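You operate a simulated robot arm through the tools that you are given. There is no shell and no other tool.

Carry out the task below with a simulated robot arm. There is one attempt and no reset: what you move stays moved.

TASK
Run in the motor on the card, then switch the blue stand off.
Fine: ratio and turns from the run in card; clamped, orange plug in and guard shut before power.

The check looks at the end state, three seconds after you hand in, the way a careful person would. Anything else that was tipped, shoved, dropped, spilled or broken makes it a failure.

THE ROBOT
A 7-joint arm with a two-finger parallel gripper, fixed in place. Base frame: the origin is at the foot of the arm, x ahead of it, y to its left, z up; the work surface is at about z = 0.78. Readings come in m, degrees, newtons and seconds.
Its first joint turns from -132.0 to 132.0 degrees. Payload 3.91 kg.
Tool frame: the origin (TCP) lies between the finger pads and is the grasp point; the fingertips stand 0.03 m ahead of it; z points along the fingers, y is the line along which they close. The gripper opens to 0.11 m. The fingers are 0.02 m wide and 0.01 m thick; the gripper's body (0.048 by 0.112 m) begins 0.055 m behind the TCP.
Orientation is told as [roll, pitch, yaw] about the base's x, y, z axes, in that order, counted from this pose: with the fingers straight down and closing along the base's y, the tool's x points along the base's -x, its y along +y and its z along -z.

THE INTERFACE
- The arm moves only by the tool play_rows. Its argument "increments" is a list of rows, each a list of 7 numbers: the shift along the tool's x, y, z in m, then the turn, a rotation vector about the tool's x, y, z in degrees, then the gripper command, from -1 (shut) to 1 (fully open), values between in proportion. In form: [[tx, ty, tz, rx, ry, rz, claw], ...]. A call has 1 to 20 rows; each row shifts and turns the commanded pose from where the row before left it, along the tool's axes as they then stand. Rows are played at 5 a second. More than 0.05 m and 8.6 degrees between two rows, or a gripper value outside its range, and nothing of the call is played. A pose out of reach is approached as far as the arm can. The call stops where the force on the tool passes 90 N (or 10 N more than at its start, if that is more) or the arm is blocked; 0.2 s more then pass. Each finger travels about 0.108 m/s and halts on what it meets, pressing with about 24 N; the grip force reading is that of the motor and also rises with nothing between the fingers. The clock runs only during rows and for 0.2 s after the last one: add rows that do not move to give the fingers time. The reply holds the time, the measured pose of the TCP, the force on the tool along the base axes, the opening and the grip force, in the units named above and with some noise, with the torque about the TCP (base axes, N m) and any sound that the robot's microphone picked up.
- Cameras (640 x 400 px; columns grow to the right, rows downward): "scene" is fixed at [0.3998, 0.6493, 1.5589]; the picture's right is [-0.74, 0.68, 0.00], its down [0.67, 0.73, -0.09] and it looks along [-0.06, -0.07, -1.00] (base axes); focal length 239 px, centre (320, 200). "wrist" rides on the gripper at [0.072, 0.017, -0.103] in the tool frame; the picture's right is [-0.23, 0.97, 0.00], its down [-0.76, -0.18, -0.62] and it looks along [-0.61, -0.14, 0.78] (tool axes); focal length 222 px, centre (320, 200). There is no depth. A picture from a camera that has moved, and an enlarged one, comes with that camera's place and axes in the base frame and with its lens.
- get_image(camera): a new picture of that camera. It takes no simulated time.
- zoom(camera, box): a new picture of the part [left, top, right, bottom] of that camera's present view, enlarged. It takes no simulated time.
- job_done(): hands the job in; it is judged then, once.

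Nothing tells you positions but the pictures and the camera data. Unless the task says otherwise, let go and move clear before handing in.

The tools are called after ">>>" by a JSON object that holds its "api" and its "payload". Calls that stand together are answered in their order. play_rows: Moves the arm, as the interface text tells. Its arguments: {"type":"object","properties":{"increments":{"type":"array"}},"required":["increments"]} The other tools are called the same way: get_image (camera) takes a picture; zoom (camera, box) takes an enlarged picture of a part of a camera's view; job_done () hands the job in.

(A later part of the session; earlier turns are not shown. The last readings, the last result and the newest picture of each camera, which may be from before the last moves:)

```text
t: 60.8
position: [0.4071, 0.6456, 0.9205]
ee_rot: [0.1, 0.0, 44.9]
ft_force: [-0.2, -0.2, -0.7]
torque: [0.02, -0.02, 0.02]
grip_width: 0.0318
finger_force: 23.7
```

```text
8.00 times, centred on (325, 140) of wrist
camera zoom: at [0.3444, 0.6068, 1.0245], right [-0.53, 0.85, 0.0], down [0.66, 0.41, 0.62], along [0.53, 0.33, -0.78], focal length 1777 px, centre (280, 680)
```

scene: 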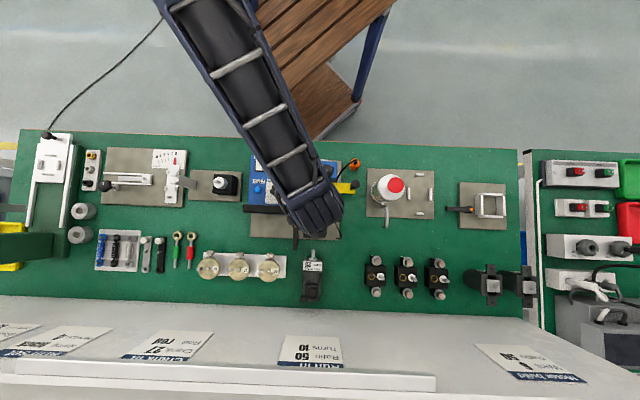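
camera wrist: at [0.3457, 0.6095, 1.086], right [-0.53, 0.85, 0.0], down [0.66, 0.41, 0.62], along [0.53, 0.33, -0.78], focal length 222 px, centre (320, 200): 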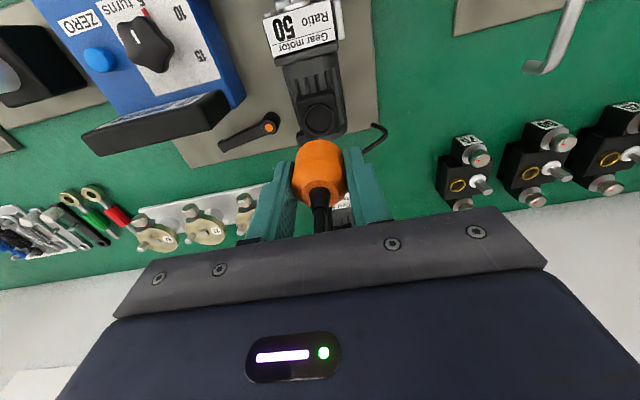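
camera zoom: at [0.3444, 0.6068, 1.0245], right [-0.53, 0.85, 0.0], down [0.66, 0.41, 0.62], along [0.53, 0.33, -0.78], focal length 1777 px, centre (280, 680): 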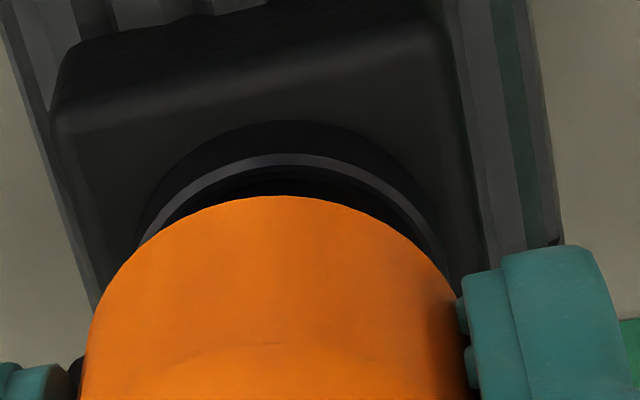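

>>> {"api": "play_rows", "payload": {"increments": [[-0.001, 0.001, 0.002, 0, 0, 0, -1], [0, 0, 0.002, 0, 0, 0, -1], [0, 0, 0.002, 0, 0, 0, -1], [0, 0, 0, 0, 0, 0, -1]]}}

>>> {"api": "zoom", "payload": {"camera": "wrist", "box": [285, 115, 365, 165]}}

```text
t: 61.8
position: [0.4049, 0.6474, 0.9148]
ee_rot: [0.1, 0.1, 45.0]
ft_force: [-0.3, -0.5, -0.5]
torque: [0.03, 0.01, -0.01]
grip_width: 0.0316
finger_force: 24.2
```

```text
8.00 times, centred on (325, 140) of wrist
camera zoom: at [0.3437, 0.6079, 1.0181], right [-0.53, 0.85, 0.0], down [0.66, 0.41, 0.62], along [0.53, 0.33, -0.78], focal length 1777 px, centre (280, 680)
```

zoom: 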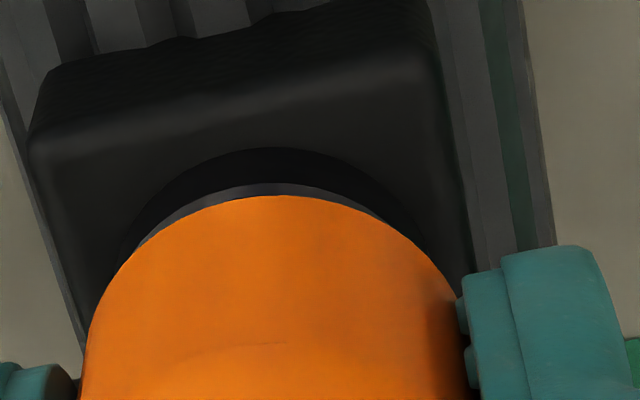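

>>> {"api": "play_rows", "payload": {"increments": [[0, 0, 0.002, 0, 0, 0, -1], [0, 0, 0.002, 0, 0, 0, -1], [0, 0, 0, 0, 0, 0, -1]]}}

>>> {"api": "zoom", "payload": {"camera": "wrist", "box": [285, 115, 365, 165]}}

```text
t: 62.6
position: [0.4061, 0.6487, 0.9099]
ee_rot: [0.0, 0.0, 44.8]
ft_force: [15.8, 0.0, 2.2]
torque: [-0.03, -0.55, -0.07]
grip_width: 0.0317
finger_force: 24.1
```

```text
8.00 times, centred on (325, 140) of wrist
camera zoom: at [0.3439, 0.6088, 1.0142], right [-0.53, 0.85, 0.0], down [0.66, 0.41, 0.62], along [0.53, 0.33, -0.78], focal length 1777 px, centre (280, 680)
```

zoom: 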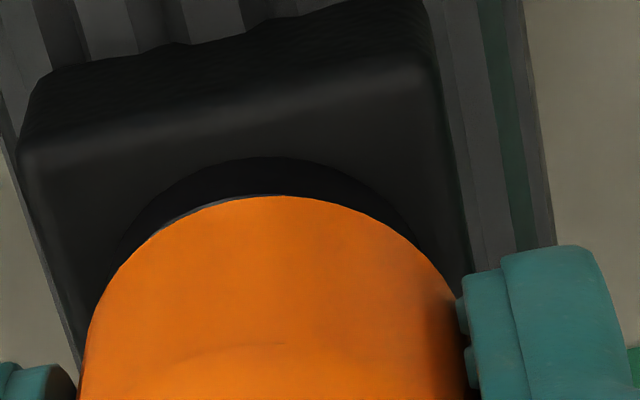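

Lateral contact at the rim means the spigot is entering the ring slightly off-centre. I shift in the direction the ring is pushing (−a, +b) and continue down.

>>> {"api": "play_rows", "payload": {"increments": [[-0.0012, -0.0012, 0, 0, 0, 0, -1], [0, 0, 0, 0, 0, 0, -1]]}}

```text
t: 63.2
position: [0.4058, 0.6472, 0.9092]
ee_rot: [0.0, 0.1, 45.1]
ft_force: [6.3, -3.3, 0.3]
torque: [-0.13, -0.21, -0.02]
grip_width: 0.0317
finger_force: 23.8
```

>>> {"api": "play_rows", "payload": {"increments": [[-0.0003, -0.0009, 0.001, 0, 0, 0, -1], [0, 0, 0.002, 0, 0, 0, -1], [0, 0, 0, 0, 0, 0, -1]]}}

>>> {"api": "zoom", "payload": {"camera": "wrist", "box": [285, 115, 365, 165]}}

```text
t: 64.0
position: [0.4089, 0.6483, 0.9073]
ee_rot: [0.0, 0.0, 44.9]
ft_force: [6.7, 3.3, 16.0]
torque: [-0.13, -0.22, -0.02]
grip_width: 0.0315
finger_force: 24.1
```

```text
8.00 times, centred on (325, 140) of wrist
camera zoom: at [0.3451, 0.6081, 1.012], right [-0.53, 0.85, 0.0], down [0.66, 0.41, 0.62], along [0.53, 0.33, -0.78], focal length 1777 px, centre (280, 680)
```

zoom: 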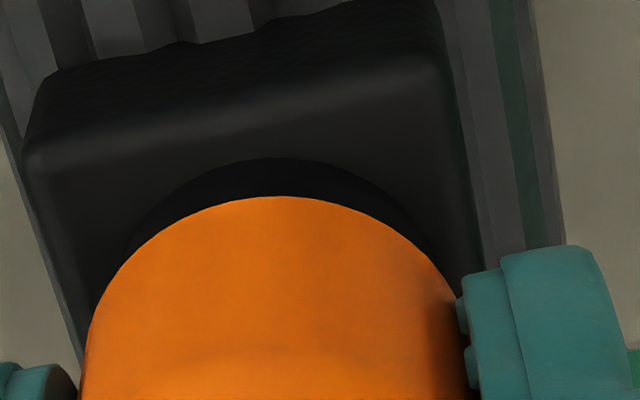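

>>> {"api": "play_rows", "payload": {"increments": [[-0.0008, 0, 0.001, 0, 0, 0, -1], [0, 0, 0.002, 0, 0, 0, -1], [0, 0, 0, 0, 0, 0, -1]]}}

>>> {"api": "zoom", "payload": {"camera": "wrist", "box": [220, 80, 420, 220]}}

```text
t: 64.8
position: [0.4086, 0.6473, 0.9054]
ee_rot: [0.1, 0.0, 45.0]
ft_force: [0.7, 0.2, 37.7]
torque: [0.08, 0.0, 0.03]
grip_width: 0.0318
finger_force: 23.7
```

```text
2.86 times, centred on (320, 150) of wrist
camera zoom: at [0.3453, 0.6082, 1.0097], right [-0.53, 0.85, 0.0], down [0.66, 0.41, 0.62], along [0.53, 0.33, -0.78], focal length 635 px, centre (320, 343)
```

zoom: 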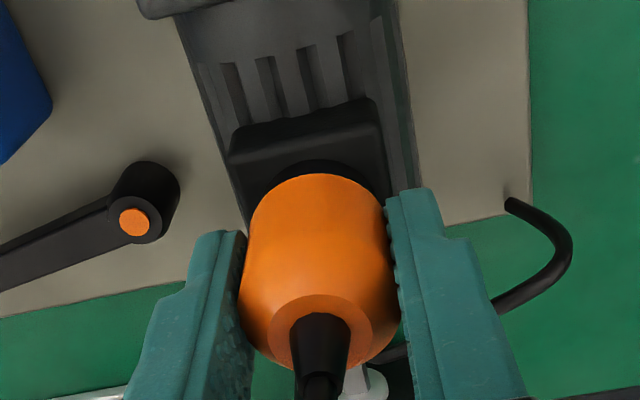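

Force is now purely vertical (38 N) with the plug slipping slightly in the grip, so it has bottomed out. I release, rise and inspect.

>>> {"api": "play_rows", "payload": {"increments": [[0, 0, -0.001, 0, 0, 0, -0.2], [0, 0, 0, 0, 0, 0, -0.1], [0, 0, 0, 0, 0, 0, -0.1], [0, 0, -0.03, 0, 0, 0, -0.1], [0, 0, -0.04, 0, 0, 0, -0.1], [0, 0, 0, 0, 0, 0, -0.1]]}}

>>> {"api": "get_image", "payload": {"camera": "wrist"}}

>>> {"api": "zoom", "payload": {"camera": "wrist", "box": [240, 60, 400, 160]}}

```text
t: 66.2
position: [0.4095, 0.6493, 0.9767]
ee_rot: [0.0, 0.0, 45.1]
ft_force: [0.4, -0.5, 0.2]
torque: [0.02, -0.02, -0.02]
grip_width: 0.0494
finger_force: 0.0
```

```text
taken
camera wrist: at [0.3468, 0.6095, 1.08], right [-0.53, 0.85, 0.0], down [0.66, 0.41, 0.62], along [0.53, 0.33, -0.78], focal length 222 px, centre (320, 200)
```

wrist: 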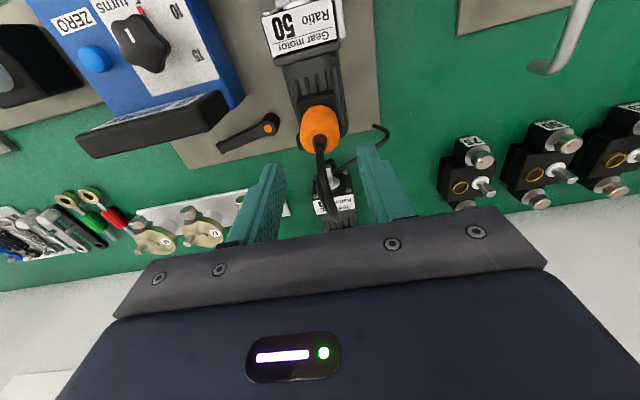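

```text
4.00 times, centred on (320, 110) of wrist
camera zoom: at [0.3468, 0.6095, 1.08], right [-0.53, 0.85, 0.0], down [0.66, 0.41, 0.62], along [0.53, 0.33, -0.78], focal length 888 px, centre (320, 560)
```

zoom: 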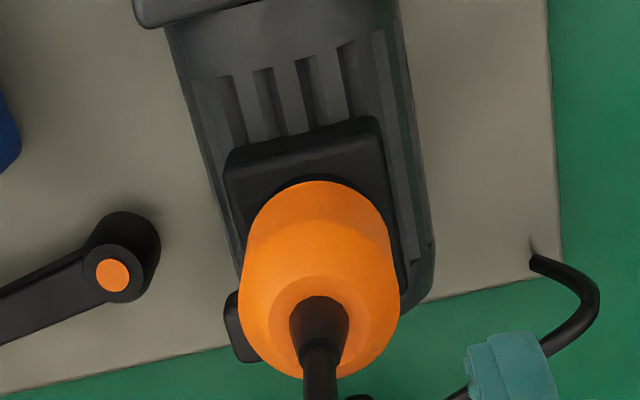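

The plug is seated upright in the motor socket. Next the guard: I move above its black post (a≈0.267, b≈0.636, top z≈0.918) for a look.

>>> {"api": "play_rows", "payload": {"increments": [[0, 0, -0.01, 0, 0, 0, -0.1], [0.035, 0.03, 0, 0, 0, 0, -0.1], [0.035, 0.03, 0, 0, 0, 0, -0.1], [0.035, 0.03, 0, 0, 0, 0, -0.1], [0.007, 0.007, 0, 0, 0, 0, -0.1], [0, 0, 0, 0, 0, 0, -0.1]]}}

>>> {"api": "get_image", "payload": {"camera": "wrist"}}

>>> {"api": "zoom", "payload": {"camera": "wrist", "box": [220, 70, 420, 200]}}

```text
t: 67.6
position: [0.2619, 0.6381, 0.9863]
ee_rot: [0.0, -0.1, 45.0]
ft_force: [-0.2, 0.8, 0.6]
torque: [-0.01, 0.01, 0.02]
grip_width: 0.0492
finger_force: 0.0
```

```text
taken
camera wrist: at [0.1986, 0.5994, 1.0905], right [-0.53, 0.85, 0.0], down [0.66, 0.41, 0.62], along [0.53, 0.33, -0.78], focal length 222 px, centre (320, 200)
```

wrist: 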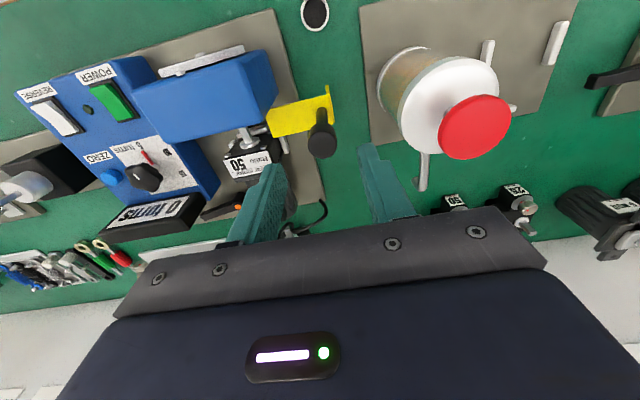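

```text
3.08 times, centred on (320, 135) of wrist
camera zoom: at [0.1986, 0.5994, 1.0905], right [-0.53, 0.85, 0.0], down [0.66, 0.41, 0.62], along [0.53, 0.33, -0.78], focal length 684 px, centre (320, 400)
```

zoom: 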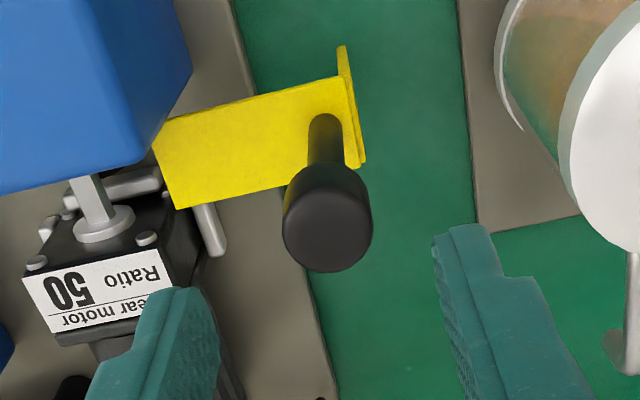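

The post head is at a≈0.267, b≈0.638, about 24 mm wide. I descend to grip its head.

>>> {"api": "play_rows", "payload": {"increments": [[-0.0016, 0.001, 0.03, 0, 0, 0, -0.1], [0, 0, 0.03, 0, 0, 0, -0.1], [0, 0, 0.02, 0, 0, 0, -0.1], [0, 0, 0, 0, 0, 0, -0.1]]}}

>>> {"api": "zoom", "payload": {"camera": "wrist", "box": [200, 60, 440, 220]}}

```text
t: 68.6
position: [0.262, 0.639, 0.9051]
ee_rot: [0.0, 0.0, 45.0]
ft_force: [-0.2, 1.1, 0.0]
torque: [-0.01, -0.04, 0.0]
grip_width: 0.0496
finger_force: 0.2
```

```text
2.50 times, centred on (320, 140) of wrist
camera zoom: at [0.1993, 0.5998, 1.0088], right [-0.53, 0.85, 0.0], down [0.66, 0.41, 0.62], along [0.53, 0.33, -0.78], focal length 555 px, centre (320, 350)
```

zoom: 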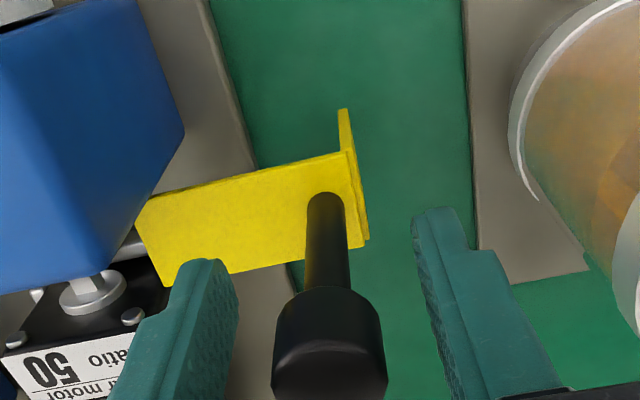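

>>> {"api": "play_rows", "payload": {"increments": [[0, 0, 0, 0, 0, 0, -1], [0, 0, 0, 0, 0, 0, -1], [0, 0, 0, 0, 0, 0, -1], [0, 0, 0, 0, 0, 0, -1]]}}

>>> {"api": "zoom", "payload": {"camera": "wrist", "box": [200, 60, 440, 220]}}

```text
t: 69.6
position: [0.2618, 0.6395, 0.9043]
ee_rot: [0.0, -0.1, 45.0]
ft_force: [-0.5, -0.2, -3.0]
torque: [0.0, 0.0, -0.01]
grip_width: 0.0228
finger_force: 45.1
```

```text
2.50 times, centred on (320, 140) of wrist
camera zoom: at [0.1994, 0.5997, 1.0089], right [-0.53, 0.85, 0.0], down [0.66, 0.41, 0.62], along [0.53, 0.33, -0.78], focal length 555 px, centre (320, 350)
```

zoom: 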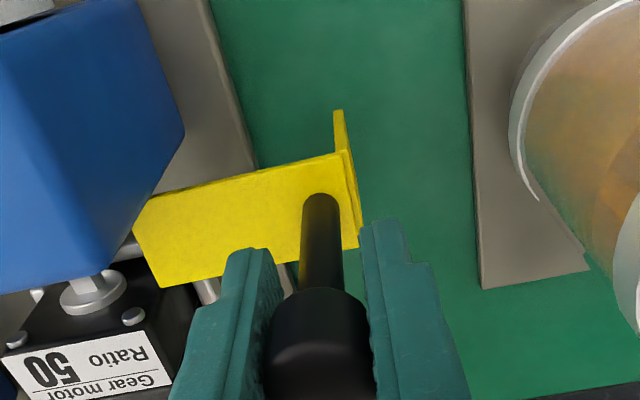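

The post is gripped. I slide the guard toward −a in small steps, watching force.

>>> {"api": "play_rows", "payload": {"increments": [[0, -0.005, 0, 0, 0, 0, -1], [0, -0.005, 0, 0, 0, 0, -1], [0, -0.005, 0, 0, 0, 0, -1], [0, 0, 0, 0, 0, 0, -1]]}}

>>> {"api": "zoom", "payload": {"camera": "wrist", "box": [200, 60, 440, 220]}}

>>> {"api": "zoom", "payload": {"camera": "scene", "box": [280, 160, 376, 230]}}

```text
t: 70.6
position: [0.2716, 0.6281, 0.9049]
ee_rot: [0.0, 0.0, 45.0]
ft_force: [7.5, 6.5, -22.5]
torque: [0.07, 0.05, -0.07]
grip_width: 0.023
finger_force: 45.0
```

```text
2.50 times, centred on (320, 140) of wrist
camera zoom: at [0.2096, 0.5897, 1.009], right [-0.53, 0.85, 0.0], down [0.66, 0.41, 0.62], along [0.53, 0.33, -0.78], focal length 555 px, centre (320, 350)
```

zoom: 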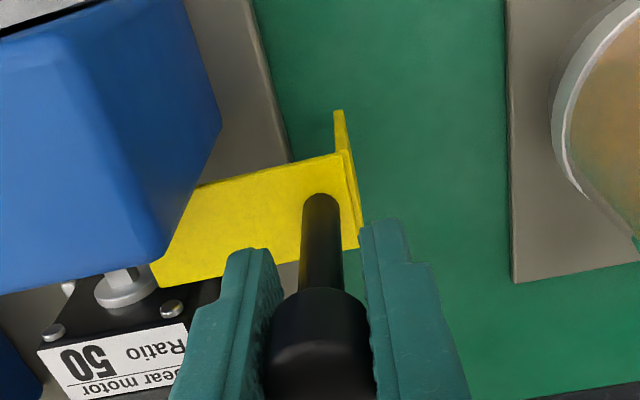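

```text
5.71 times, centred on (328, 195) of scene
camera zoom: at [0.3998, 0.6493, 1.5589], right [-0.74, 0.68, 0.0], down [0.67, 0.73, -0.09], along [-0.06, -0.07, -1.0], focal length 1365 px, centre (274, 229)
```

zoom: 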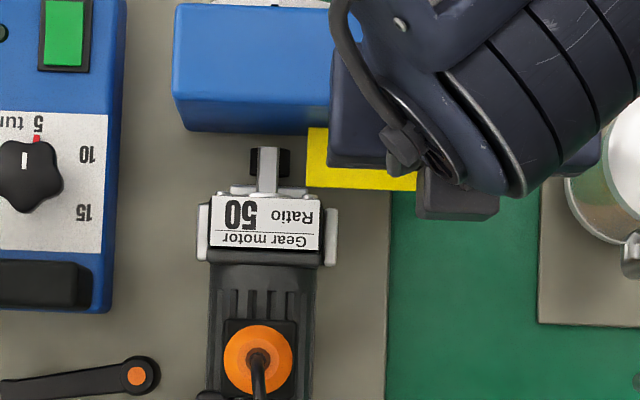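

>>> {"api": "play_rows", "payload": {"increments": [[-0.001, -0.005, 0.001, 0, 0, 0, -1], [0, -0.005, 0, 0, 0, 0, -1], [0, 0, 0, 0, 0, 0, -1]]}}

```text
t: 71.4
position: [0.2784, 0.6227, 0.9054]
ee_rot: [0.0, 0.0, 45.1]
ft_force: [-7.1, -6.6, -7.0]
torque: [0.03, -0.01, 0.12]
grip_width: 0.0229
finger_force: 44.6
```

>>> {"api": "play_rows", "payload": {"increments": [[0.0005, -0.005, 0, 0, 0, 0, -1], [0, -0.005, 0, 0, 0, 0, -1], [0, -0.005, 0, 0, 0, 0, -1], [0, 0, 0, 0, 0, 0, -1]]}}

>>> {"api": "zoom", "payload": {"camera": "scene", "box": [280, 160, 376, 230]}}

>>> {"api": "zoom", "payload": {"camera": "wrist", "box": [200, 60, 440, 220]}}

```text
t: 72.4
position: [0.2889, 0.6102, 0.9038]
ee_rot: [0.0, 0.0, 45.0]
ft_force: [0.8, 0.9, 4.7]
torque: [0.04, -0.08, 0.04]
grip_width: 0.0229
finger_force: 45.3
```

```text
5.71 times, centred on (328, 195) of scene
camera zoom: at [0.3998, 0.6493, 1.5589], right [-0.74, 0.68, 0.0], down [0.67, 0.73, -0.09], along [-0.06, -0.07, -1.0], focal length 1365 px, centre (274, 229)
```

zoom: 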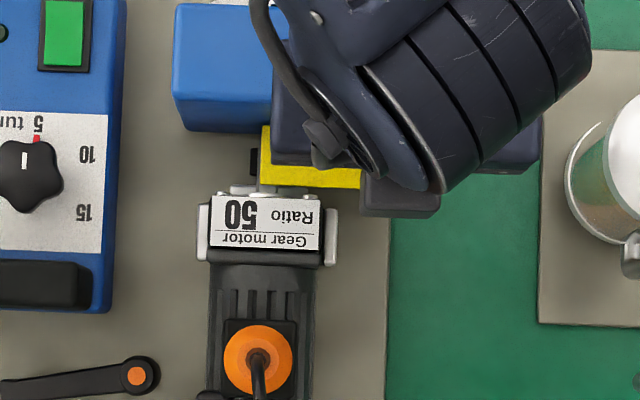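

```text
2.50 times, centred on (320, 140) of wrist
camera zoom: at [0.2269, 0.5721, 1.0089], right [-0.53, 0.85, 0.0], down [0.66, 0.41, 0.62], along [0.53, 0.33, -0.78], focal length 555 px, centre (320, 350)
```

zoom: 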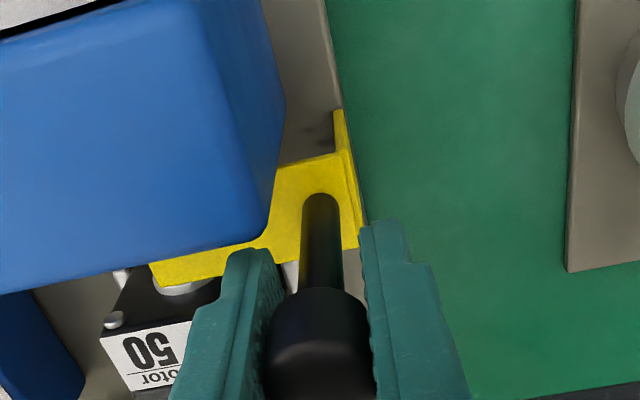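

>>> {"api": "play_rows", "payload": {"increments": [[0, -0.005, 0, 0, 0, 0, -1], [0, -0.005, 0, 0, 0, 0, -1], [0, -0.004, 0, 0, 0, 0, -1], [0, 0, 0, 0, 0, 0, -1]]}}

>>> {"api": "zoom", "payload": {"camera": "scene", "box": [280, 160, 376, 230]}}

>>> {"api": "zoom", "payload": {"camera": "wrist", "box": [200, 60, 440, 220]}}

```text
t: 73.4
position: [0.2995, 0.6014, 0.9029]
ee_rot: [0.0, -0.2, 45.0]
ft_force: [6.5, 7.6, 15.7]
torque: [-0.03, 0.0, 0.08]
grip_width: 0.0228
finger_force: 44.6
```

```text
5.71 times, centred on (328, 195) of scene
camera zoom: at [0.3998, 0.6493, 1.5589], right [-0.74, 0.68, 0.0], down [0.67, 0.73, -0.09], along [-0.06, -0.07, -1.0], focal length 1365 px, centre (274, 229)
```

zoom: 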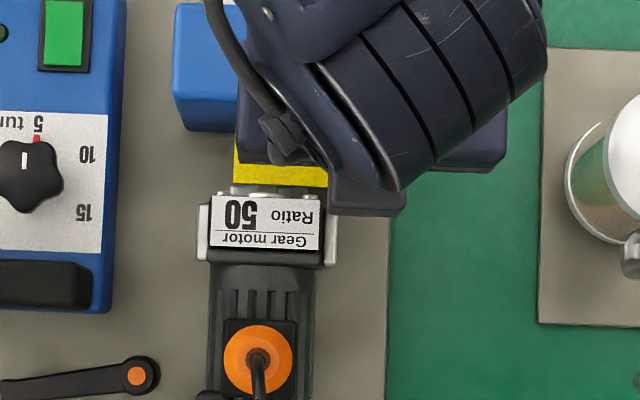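

```text
2.50 times, centred on (320, 140) of wrist
camera zoom: at [0.2369, 0.562, 1.0088], right [-0.53, 0.85, 0.0], down [0.66, 0.41, 0.62], along [0.53, 0.33, -0.78], focal length 555 px, centre (320, 350)
```

zoom: 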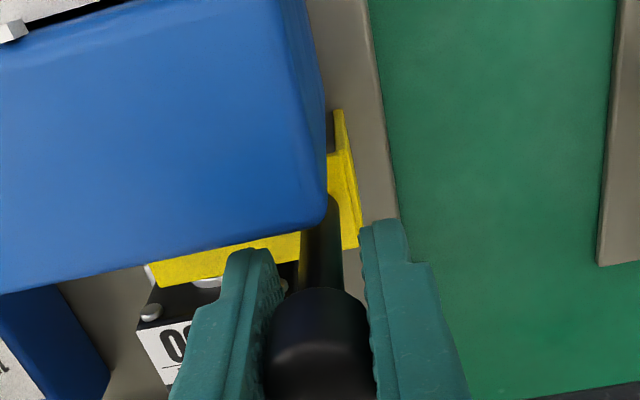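

>>> {"api": "play_rows", "payload": {"increments": [[-0.0004, -0.003, -0.0008, 0, 0, 0, -1], [0, -0.003, 0, 0, 0, 0, -1], [0, -0.003, 0, 0, 0, 0, -1], [0, 0, 0, 0, 0, 0, -1]]}}

```text
t: 74.4
position: [0.3069, 0.594, 0.9044]
ee_rot: [0.0, 0.0, 45.0]
ft_force: [-0.5, -1.6, 9.6]
torque: [0.03, 0.04, -0.05]
grip_width: 0.0225
finger_force: 45.2
```

>>> {"api": "play_rows", "payload": {"increments": [[0, -0.003, -0.0003, 0, 0, 0, -1], [0, -0.003, 0, 0, 0, 0, -1], [0, 0, 0, 0, 0, 0, -1]]}}

>>> {"api": "zoom", "payload": {"camera": "scene", "box": [280, 160, 376, 230]}}

>>> {"api": "zoom", "payload": {"camera": "wrist", "box": [200, 60, 440, 220]}}

```text
t: 75.2
position: [0.3103, 0.5909, 0.9055]
ee_rot: [0.0, 0.0, 45.0]
ft_force: [-2.4, -4.5, 7.8]
torque: [-0.12, 0.14, -0.05]
grip_width: 0.023
finger_force: 45.1
```

```text
5.71 times, centred on (328, 195) of scene
camera zoom: at [0.3998, 0.6493, 1.5589], right [-0.74, 0.68, 0.0], down [0.67, 0.73, -0.09], along [-0.06, -0.07, -1.0], focal length 1365 px, centre (274, 229)
```

zoom: 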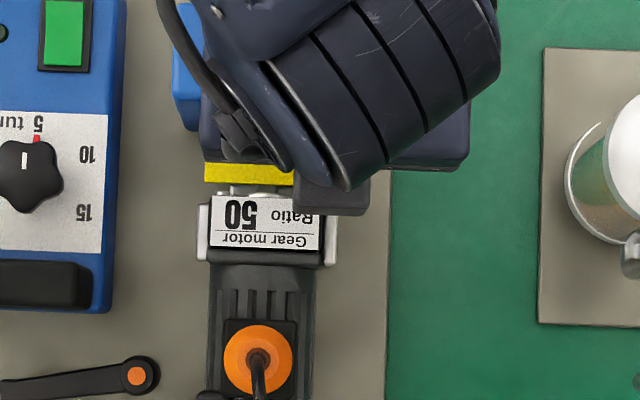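

```text
2.50 times, centred on (320, 140) of wrist
camera zoom: at [0.2476, 0.5514, 1.0089], right [-0.53, 0.85, 0.0], down [0.66, 0.41, 0.62], along [0.53, 0.33, -0.78], focal length 555 px, centre (320, 350)
```

zoom: 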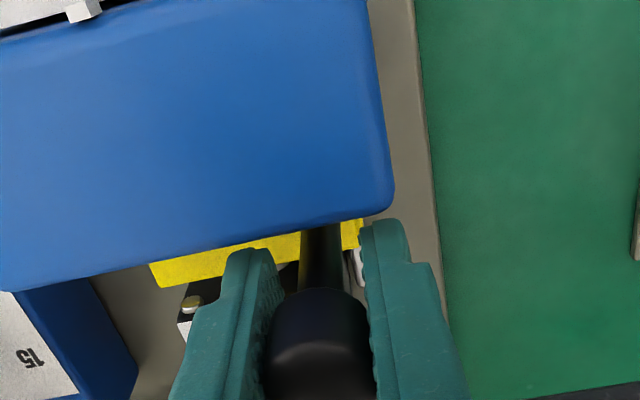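

>>> {"api": "play_rows", "payload": {"increments": [[0, -0.002, 0, 0, 0, 0, -1], [0, -0.002, 0, 0, 0, 0, -1], [0, 0, 0, 0, 0, 0, -1]]}}

```text
t: 76.0
position: [0.3122, 0.5896, 0.9046]
ee_rot: [0.1, 0.0, 45.1]
ft_force: [-17.1, -0.3, -0.4]
torque: [0.16, -0.28, 0.08]
grip_width: 0.0229
finger_force: 45.3
```

>>> {"api": "play_rows", "payload": {"increments": [[0.0006, -0.002, 0, 0, 0, 0, -1], [0, 0, 0, 0, 0, 0, -1]]}}

>>> {"api": "zoom", "payload": {"camera": "wrist", "box": [200, 60, 440, 220]}}

```text
t: 76.6
position: [0.3121, 0.5876, 0.9048]
ee_rot: [0.0, -0.1, 45.1]
ft_force: [-23.6, 35.5, -20.2]
torque: [-0.08, -0.52, 0.04]
grip_width: 0.0229
finger_force: 44.8
```

```text
2.50 times, centred on (320, 140) of wrist
camera zoom: at [0.2499, 0.549, 1.0089], right [-0.53, 0.85, 0.0], down [0.66, 0.41, 0.62], along [0.53, 0.33, -0.78], focal length 555 px, centre (320, 350)
```

zoom: 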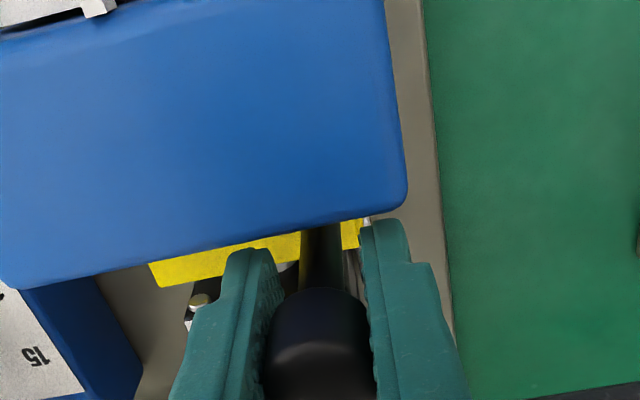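

The guard hit its end stop (42 N) after about 72 mm of travel, covering the coupling. I relax the push, release and rise.

>>> {"api": "play_rows", "payload": {"increments": [[0, 0.0025, 0, 0, 0, 0, -1], [0, 0, 0, 0, 0, 0, -0.3], [0, 0, 0, 0, 0, 0, -0.3], [0, 0, -0.03, 0, 0, 0, -0.3], [0, 0, -0.045, 0, 0, 0, -0.3], [0, 0, 0, 0, 0, 0, -0.3]]}}

>>> {"api": "get_image", "payload": {"camera": "wrist"}}

>>> {"api": "zoom", "payload": {"camera": "scene", "box": [240, 150, 376, 250]}}

```text
t: 78.0
position: [0.3137, 0.5882, 0.9795]
ee_rot: [-0.1, 0.0, 45.0]
ft_force: [0.2, 0.5, 0.4]
torque: [-0.03, 0.05, 0.02]
grip_width: 0.0387
finger_force: 0.1
```

```text
taken
camera wrist: at [0.2492, 0.5481, 1.0833], right [-0.53, 0.85, 0.0], down [0.66, 0.41, 0.62], along [0.53, 0.33, -0.78], focal length 222 px, centre (320, 200)
```

wrist: 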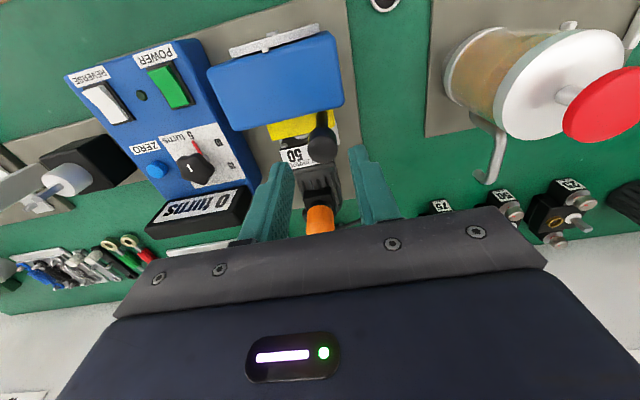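

```text
4.00 times, centred on (308, 200) of scene
camera zoom: at [0.3998, 0.6493, 1.5589], right [-0.74, 0.68, 0.0], down [0.67, 0.73, -0.09], along [-0.06, -0.07, -1.0], focal length 956 px, centre (368, 200)
```

zoom: 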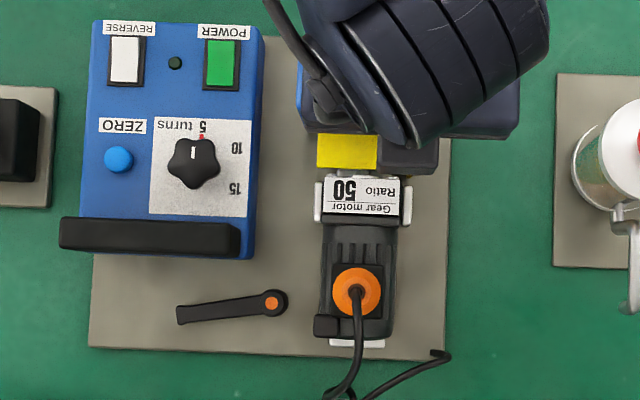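

The guard is shut over the coupling, the plug is in and the clamp is closed. Next the turns dial (from 5 to 10); I move above the knob.

>>> {"api": "play_rows", "payload": {"increments": [[-0.002, -0.04, 0, 0, 0, 0, -0.1], [-0.006, -0.04, 0, 0, 0, 0, -0.1], [-0.006, -0.04, 0, 0, 0, 0, -0.1], [-0.005, -0.031, 0, 0, 0, 0, -0.1], [0, 0, 0, 0, 0, 0, -0.1]]}}

>>> {"api": "get_image", "payload": {"camera": "wrist"}}

>>> {"api": "zoom", "payload": {"camera": "wrist", "box": [220, 40, 420, 165]}}

```text
t: 79.2
position: [0.4339, 0.4936, 0.9786]
ee_rot: [0.0, 0.0, 45.0]
ft_force: [0.3, -0.2, 0.1]
torque: [-0.01, -0.02, 0.0]
grip_width: 0.0496
finger_force: 0.1
```

```text
taken
camera wrist: at [0.3714, 0.4542, 1.0834], right [-0.53, 0.85, 0.0], down [0.66, 0.41, 0.62], along [0.53, 0.33, -0.78], focal length 222 px, centre (320, 200)
```

wrist: 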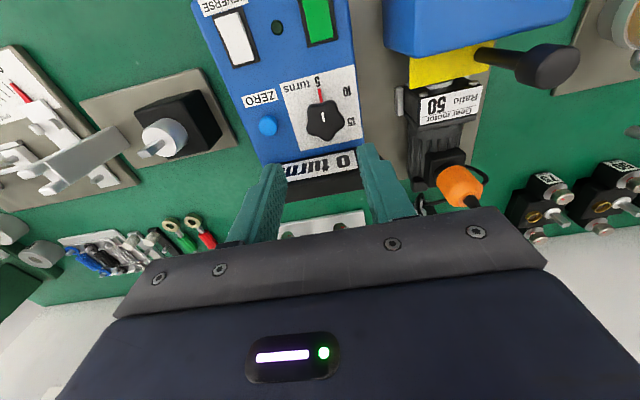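

```text
3.20 times, centred on (320, 102) of wrist
camera zoom: at [0.3714, 0.4542, 1.0834], right [-0.53, 0.85, 0.0], down [0.66, 0.41, 0.62], along [0.53, 0.33, -0.78], focal length 711 px, centre (320, 512)
```

zoom: 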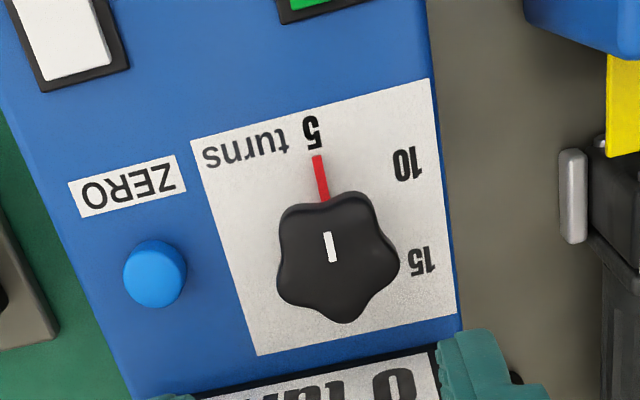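

The dial labels are at 0° (5), 60° (10) and 120° (15), so the knob needs a 60° clockwise turn. I pre-rotate the gripper by 30°, centre on the knob and descend partway.

>>> {"api": "play_rows", "payload": {"increments": [[-0.0011, 0.0023, 0, 0, 0, 0, -0.05], [0, 0, 0, 0, 0, -7.5, -0.05], [0, 0, 0, 0, 0, -7.5, -0.05], [0, 0, 0, 0, 0, -7.5, -0.05], [0, 0, 0, 0, 0, -7.5, -0.05], [0, 0, 0.03, 0, 0, 0, -0.05], [0, 0, 0.03, 0, 0, 0, -0.05], [0, 0, 0, 0, 0, 0, -0.05]]}}

>>> {"api": "get_image", "payload": {"camera": "wrist"}}

>>> {"api": "zoom", "payload": {"camera": "wrist", "box": [220, 80, 420, 205]}}

```text
t: 81.0
position: [0.4292, 0.4962, 0.9194]
ee_rot: [0.1, 0.0, 75.0]
ft_force: [-0.1, 0.0, 0.5]
torque: [0.03, 0.0, 0.02]
grip_width: 0.0524
finger_force: 0.0
```

```text
taken
camera wrist: at [0.3963, 0.4304, 1.0234], right [-0.88, 0.47, 0.0], down [0.37, 0.69, 0.62], along [0.29, 0.55, -0.78], focal length 222 px, centre (320, 200)
```

wrist: 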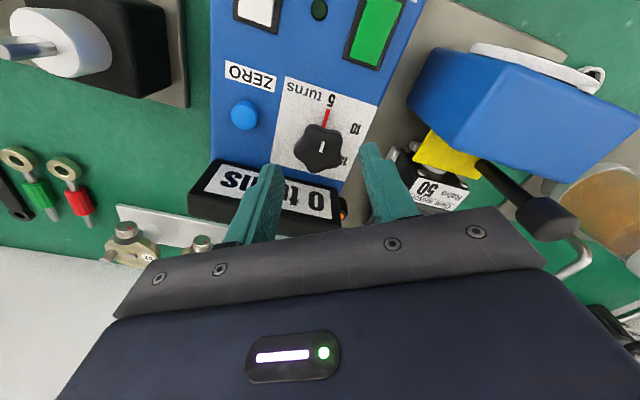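

```text
3.20 times, centred on (320, 142) of wrist
camera zoom: at [0.3963, 0.4304, 1.0234], right [-0.88, 0.47, 0.0], down [0.37, 0.69, 0.62], along [0.29, 0.55, -0.78], focal length 711 px, centre (320, 384)
```

zoom: 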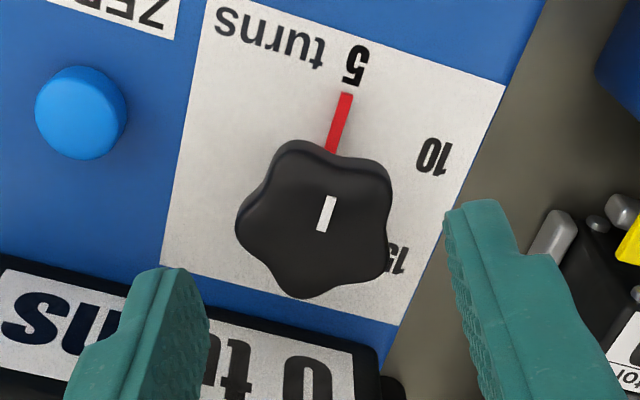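

>>> {"api": "play_rows", "payload": {"increments": [[-0.0025, 0.0003, 0.015, 0, 0, 0, -0.05], [0, 0, 0.015, 0, 0, 0, -0.05], [0, 0, 0, 0, 0, 0, -0.05]]}}

>>> {"api": "zoom", "payload": {"camera": "wrist", "box": [220, 80, 420, 205]}}

```text
t: 81.8
position: [0.4321, 0.4992, 0.8889]
ee_rot: [0.0, 0.0, 75.0]
ft_force: [-0.1, 0.5, -0.5]
torque: [-0.02, -0.03, 0.0]
grip_width: 0.0521
finger_force: 0.1
```

```text
3.20 times, centred on (320, 142) of wrist
camera zoom: at [0.3968, 0.4332, 0.9929], right [-0.88, 0.47, 0.0], down [0.37, 0.69, 0.62], along [0.29, 0.55, -0.78], focal length 711 px, centre (320, 384)
```

zoom: 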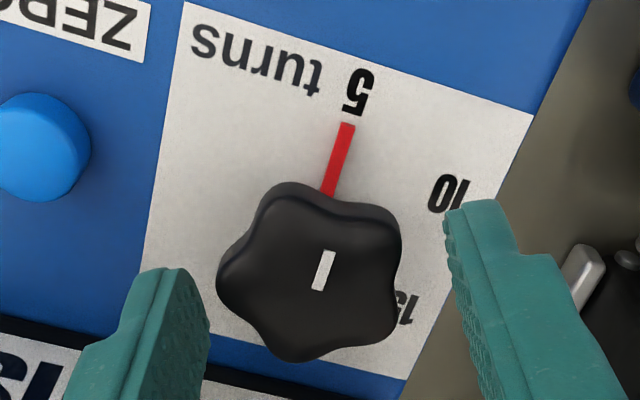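

>>> {"api": "play_rows", "payload": {"increments": [[0, -0.0018, 0.005, 0, 0, 0, -0.05], [0, 0, 0.005, 0, 0, 0, -0.05], [0, 0, 0, 0, 0, 0, -0.05]]}}

>>> {"api": "zoom", "payload": {"camera": "wrist", "box": [220, 80, 420, 205]}}

```text
t: 82.6
position: [0.434, 0.4991, 0.88]
ee_rot: [0.0, 0.0, 75.0]
ft_force: [0.1, -0.4, -0.6]
torque: [0.02, 0.02, -0.01]
grip_width: 0.0524
finger_force: 0.1
```

```text
3.20 times, centred on (320, 142) of wrist
camera zoom: at [0.3992, 0.4338, 0.9837], right [-0.88, 0.47, 0.0], down [0.37, 0.69, 0.62], along [0.29, 0.55, -0.78], focal length 711 px, centre (320, 384)
```

zoom: 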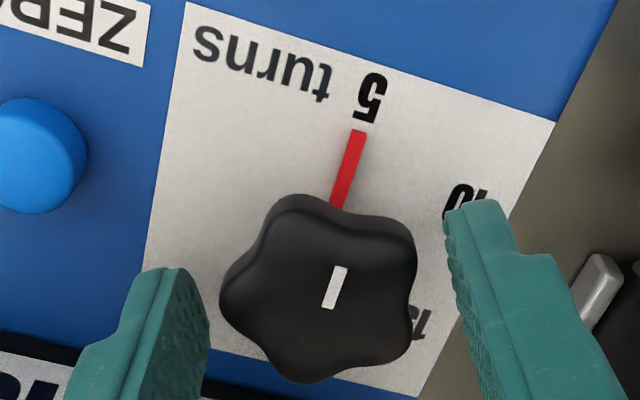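

>>> {"api": "play_rows", "payload": {"increments": [[0, 0, 0, 0, 0, 0, -1], [0, 0, 0, 0, 0, 0, -1], [0, 0, 0, 0, 0, 0, -1]]}}

>>> {"api": "zoom", "payload": {"camera": "wrist", "box": [220, 80, 420, 205]}}

```text
t: 83.4
position: [0.4331, 0.4998, 0.8802]
ee_rot: [0.0, 0.0, 75.0]
ft_force: [-15.5, 3.5, -1.1]
torque: [0.1, 0.33, -0.03]
grip_width: 0.0365
finger_force: 45.6
```

```text
3.20 times, centred on (320, 142) of wrist
camera zoom: at [0.3982, 0.4341, 0.9837], right [-0.88, 0.47, 0.0], down [0.37, 0.69, 0.62], along [0.29, 0.55, -0.78], focal length 711 px, centre (320, 384)
```

zoom: 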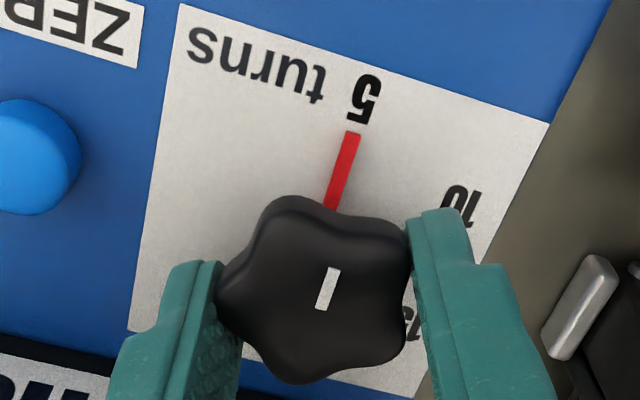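

>>> {"api": "play_rows", "payload": {"increments": [[0, 0.0008, 0, 0, 0, 0, -1], [0, 0, 0, 0, 0, 7.5, -1], [0, 0, 0, 0, 0, 7.5, -1], [0, 0, 0, 0, 0, 0, -1]]}}

>>> {"api": "zoom", "payload": {"camera": "wrist", "box": [220, 80, 420, 205]}}

```text
t: 84.4
position: [0.4328, 0.4991, 0.8789]
ee_rot: [0.0, 0.0, 59.9]
ft_force: [6.9, 9.8, -27.3]
torque: [1.1, -0.74, -0.04]
grip_width: 0.0364
finger_force: 45.0
```

```text
3.20 times, centred on (320, 142) of wrist
camera zoom: at [0.3827, 0.4454, 0.9838], right [-0.73, 0.68, 0.0], down [0.54, 0.57, 0.62], along [0.43, 0.45, -0.78], focal length 711 px, centre (320, 384)
```

zoom: 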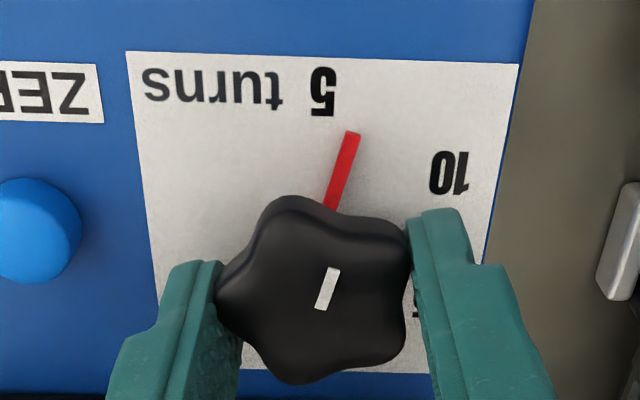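

The knob and red pointer turn with the gripper. Continuing the turn.

>>> {"api": "play_rows", "payload": {"increments": [[0, 0, 0.0008, 0, 0, 7.5, -1], [0, 0, 0, 0, 0, 7.5, -1], [0, 0, 0, 0, 0, 7.5, -1], [0, 0, 0, 0, 0, 0, -1]]}}

>>> {"api": "zoom", "payload": {"camera": "wrist", "box": [220, 80, 420, 205]}}

```text
t: 85.4
position: [0.4338, 0.5001, 0.8793]
ee_rot: [0.0, 0.0, 37.4]
ft_force: [12.7, -0.6, -3.3]
torque: [-0.42, -0.14, 0.01]
grip_width: 0.0365
finger_force: 44.7
```

```text
3.20 times, centred on (320, 142) of wrist
camera zoom: at [0.3665, 0.4682, 0.9838], right [-0.41, 0.91, 0.0], down [0.71, 0.32, 0.62], along [0.57, 0.26, -0.78], focal length 711 px, centre (320, 384)
```

zoom: 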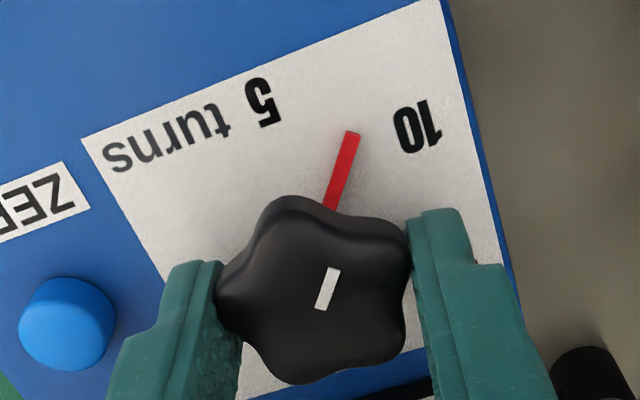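

Pointer is past halfway between 5 and 10; finishing the remaining ~22°.

>>> {"api": "play_rows", "payload": {"increments": [[0, 0, 0, 0, 0, 7.5, -1], [0, 0, 0, 0, 0, 7.5, -1], [0, 0, 0, 0, 0, 7.5, -1], [0, 0, 0, 0, 0, 0, -1]]}}

>>> {"api": "zoom", "payload": {"camera": "wrist", "box": [220, 80, 420, 205]}}

```text
t: 86.4
position: [0.4347, 0.4974, 0.879]
ee_rot: [0.1, 0.0, 14.8]
ft_force: [21.1, -20.1, 7.8]
torque: [-0.68, -0.24, 0.07]
grip_width: 0.0368
finger_force: 44.5
```

```text
3.20 times, centred on (320, 142) of wrist
camera zoom: at [0.3603, 0.496, 0.9838], right [-0.03, 1.0, 0.0], down [0.78, 0.02, 0.62], along [0.62, 0.02, -0.78], focal length 711 px, centre (320, 384)
```

zoom: 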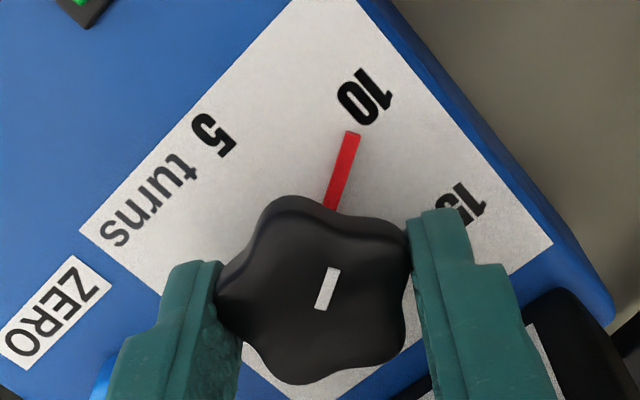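

The pointer is on 10. Releasing the knob and rising.

>>> {"api": "play_rows", "payload": {"increments": [[0, -0.001, 0, 0, 0, 0, -1], [0, 0, 0, 0, 0, 0, -0.05], [0, 0, 0, 0, 0, 0, -0.05], [0, 0, -0.03, 0, 0, 0, -0.05], [0, 0, -0.04, 0, 0, 0, -0.05], [0, 0, -0.02, 0, 0, 0, -0.05], [0, 0, 0, 0, 0, 0, -0.05]]}}

>>> {"api": "zoom", "payload": {"camera": "wrist", "box": [160, 0, 480, 200]}}

>>> {"api": "zoom", "payload": {"camera": "scene", "box": [240, 140, 376, 250]}}

```text
t: 88.0
position: [0.4324, 0.498, 0.9695]
ee_rot: [0.0, 0.1, 15.0]
ft_force: [0.8, 0.1, 0.5]
torque: [0.01, 0.02, 0.02]
grip_width: 0.0523
finger_force: 0.1
```

```text
2.00 times, centred on (320, 100) of wrist
camera zoom: at [0.3594, 0.4966, 1.0739], right [-0.03, 1.0, 0.0], down [0.78, 0.03, 0.62], along [0.62, 0.02, -0.78], focal length 444 px, centre (320, 400)
```

zoom: 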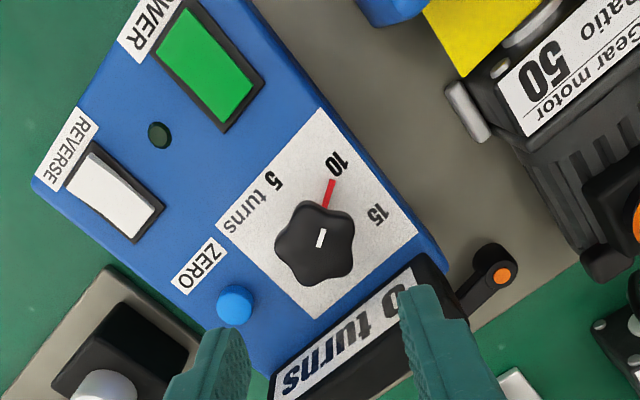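

```text
3.64 times, centred on (308, 195) of scene
camera zoom: at [0.3998, 0.6493, 1.5589], right [-0.74, 0.68, 0.0], down [0.67, 0.73, -0.09], along [-0.06, -0.07, -1.0], focal length 869 px, centre (364, 218)
```

zoom: 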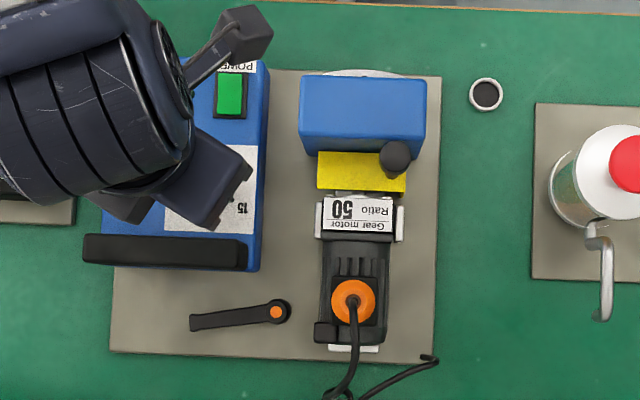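

Dial reads 10. Now I inspect the POWER rocker closely to see which end is raised.

>>> {"api": "zoom", "payload": {"camera": "wrist", "box": [170, 0, 310, 125]}}

>>> {"api": "zoom", "payload": {"camera": "scene", "box": [268, 145, 308, 175]}}

```text
3.20 times, centred on (240, 62) of wrist
camera zoom: at [0.3594, 0.4966, 1.0739], right [-0.03, 1.0, 0.0], down [0.78, 0.03, 0.62], along [0.62, 0.02, -0.78], focal length 711 px, centre (576, 640)
```

zoom: 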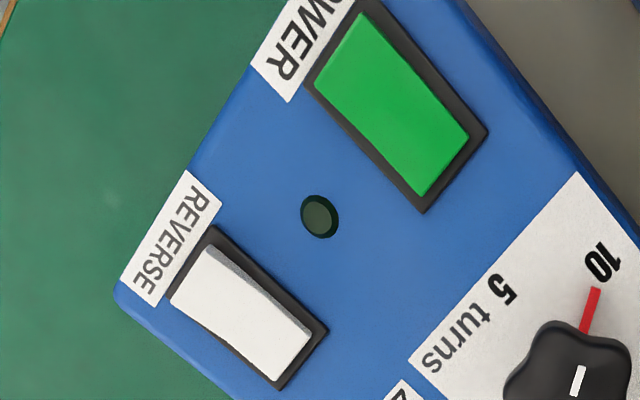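

```text
13.33 times, centred on (288, 160) of scene
camera zoom: at [0.3998, 0.6493, 1.5589], right [-0.74, 0.68, 0.0], down [0.67, 0.73, -0.09], along [-0.06, -0.07, -1.0], focal length 3185 px, centre (747, 733)
```

zoom: 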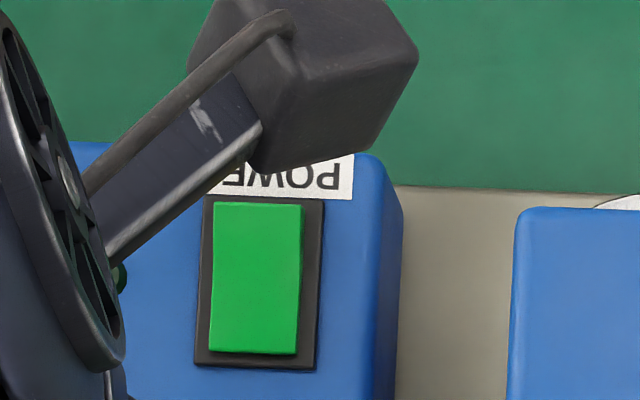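

Both rockers look tilted the same way, with the end nearest the robot (by the label) raised. I'll close the fingers, align and hover over the raised end of POWER at a≈0.059, b≈0.567.

>>> {"api": "play_rows", "payload": {"increments": [[0, 0, 0, 0, 0, -7.5, -1], [0, 0, 0, 0, 0, -7.5, -1], [0, 0, 0, 0, 0, -7.5, -1], [0, 0, 0, 0, 0, -7.5, -1], [0.045, 0.006, 0, 0, 0, 0, -1], [0.045, 0.0065, 0, 0, 0, 0, -1], [0, 0, 0.045, 0, 0, 0, -1], [0, 0, 0, 0, 0, 0, -1]]}}

>>> {"api": "get_image", "payload": {"camera": "wrist"}}

>>> {"api": "zoom", "payload": {"camera": "wrist", "box": [240, 100, 400, 200]}}

```text
t: 89.8
position: [0.3648, 0.4427, 0.925]
ee_rot: [0.0, 0.0, 45.0]
ft_force: [0.3, 0.3, -0.4]
torque: [-0.03, -0.01, 0.02]
grip_width: 0.0001
finger_force: 23.9
```

```text
taken
camera wrist: at [0.3015, 0.4041, 1.0304], right [-0.53, 0.85, 0.0], down [0.66, 0.41, 0.62], along [0.53, 0.33, -0.78], focal length 222 px, centre (320, 200)
```

wrist: 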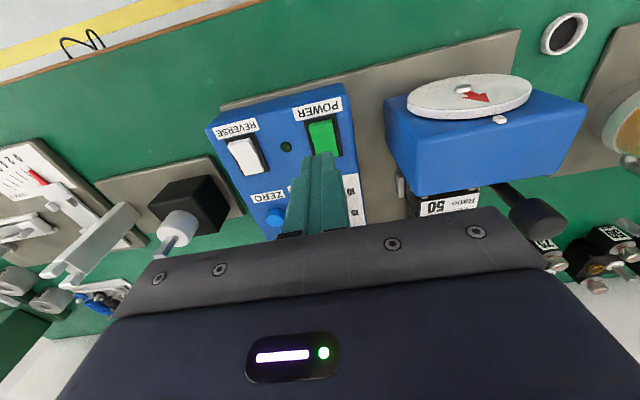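

```text
4.00 times, centred on (320, 150) of wrist
camera zoom: at [0.3015, 0.4041, 1.0304], right [-0.53, 0.85, 0.0], down [0.66, 0.41, 0.62], along [0.53, 0.33, -0.78], focal length 888 px, centre (320, 400)
```

zoom: 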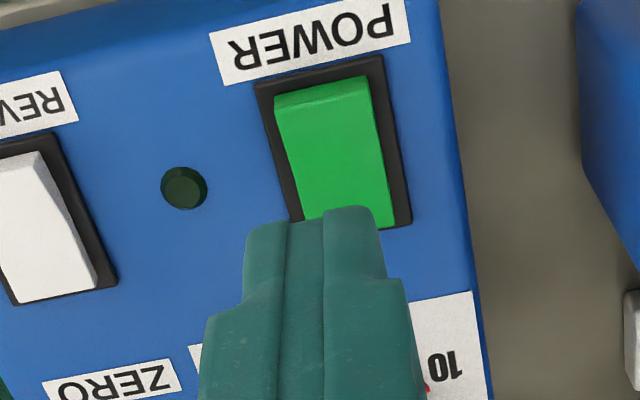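

>>> {"api": "play_rows", "payload": {"increments": [[0.0075, 0.0032, 0, 0, 0, 0, -1], [0, 0, 0.02, 0, 0, 0, -1], [0, 0, 0.008, 0, 0, 0, -1], [0, 0, 0, 0, 0, 0, -1]]}}

>>> {"api": "zoom", "payload": {"camera": "wrist", "box": [240, 100, 400, 200]}}

```text
t: 90.8
position: [0.3549, 0.4404, 0.8972]
ee_rot: [0.0, 0.0, 45.0]
ft_force: [0.4, 0.7, 0.5]
torque: [0.02, -0.03, 0.0]
grip_width: 0.0001
finger_force: 24.0
```

```text
4.00 times, centred on (320, 150) of wrist
camera zoom: at [0.292, 0.4016, 1.0017], right [-0.53, 0.85, 0.0], down [0.66, 0.41, 0.62], along [0.53, 0.33, -0.78], focal length 888 px, centre (320, 400)
```

zoom: 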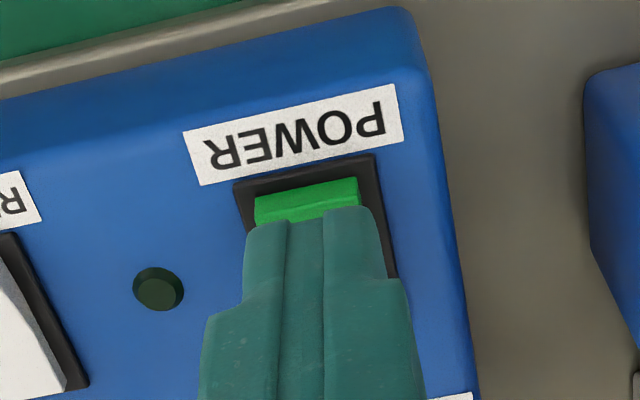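

>>> {"api": "play_rows", "payload": {"increments": [[-0.003, -0.0005, 0.005, 0, 0, 0, -1], [0, 0, 0.003, 0, 0, 0, -1], [0, 0, 0.002, 0, 0, 0, -1], [0, 0, 0, 0, 0, 0, -1]]}}

>>> {"api": "zoom", "payload": {"camera": "wrist", "box": [240, 100, 400, 200]}}

```text
t: 91.8
position: [0.3563, 0.4416, 0.8871]
ee_rot: [-0.1, 0.0, 45.0]
ft_force: [0.7, -0.2, 0.3]
torque: [0.01, -0.01, 0.02]
grip_width: 0.0
finger_force: 23.8
```

```text
4.00 times, centred on (320, 150) of wrist
camera zoom: at [0.2936, 0.4026, 0.9914], right [-0.53, 0.85, 0.0], down [0.66, 0.41, 0.62], along [0.53, 0.33, -0.78], focal length 888 px, centre (320, 400)
```

zoom: 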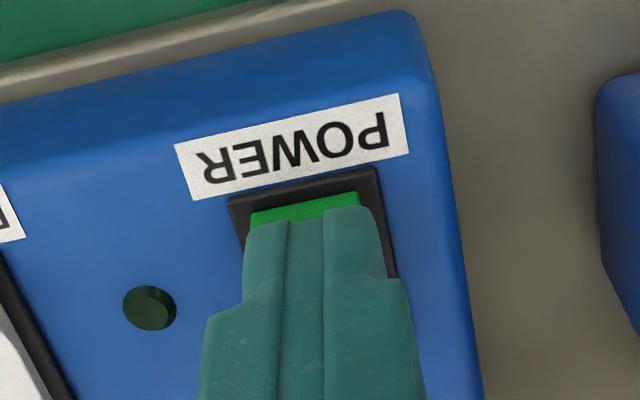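

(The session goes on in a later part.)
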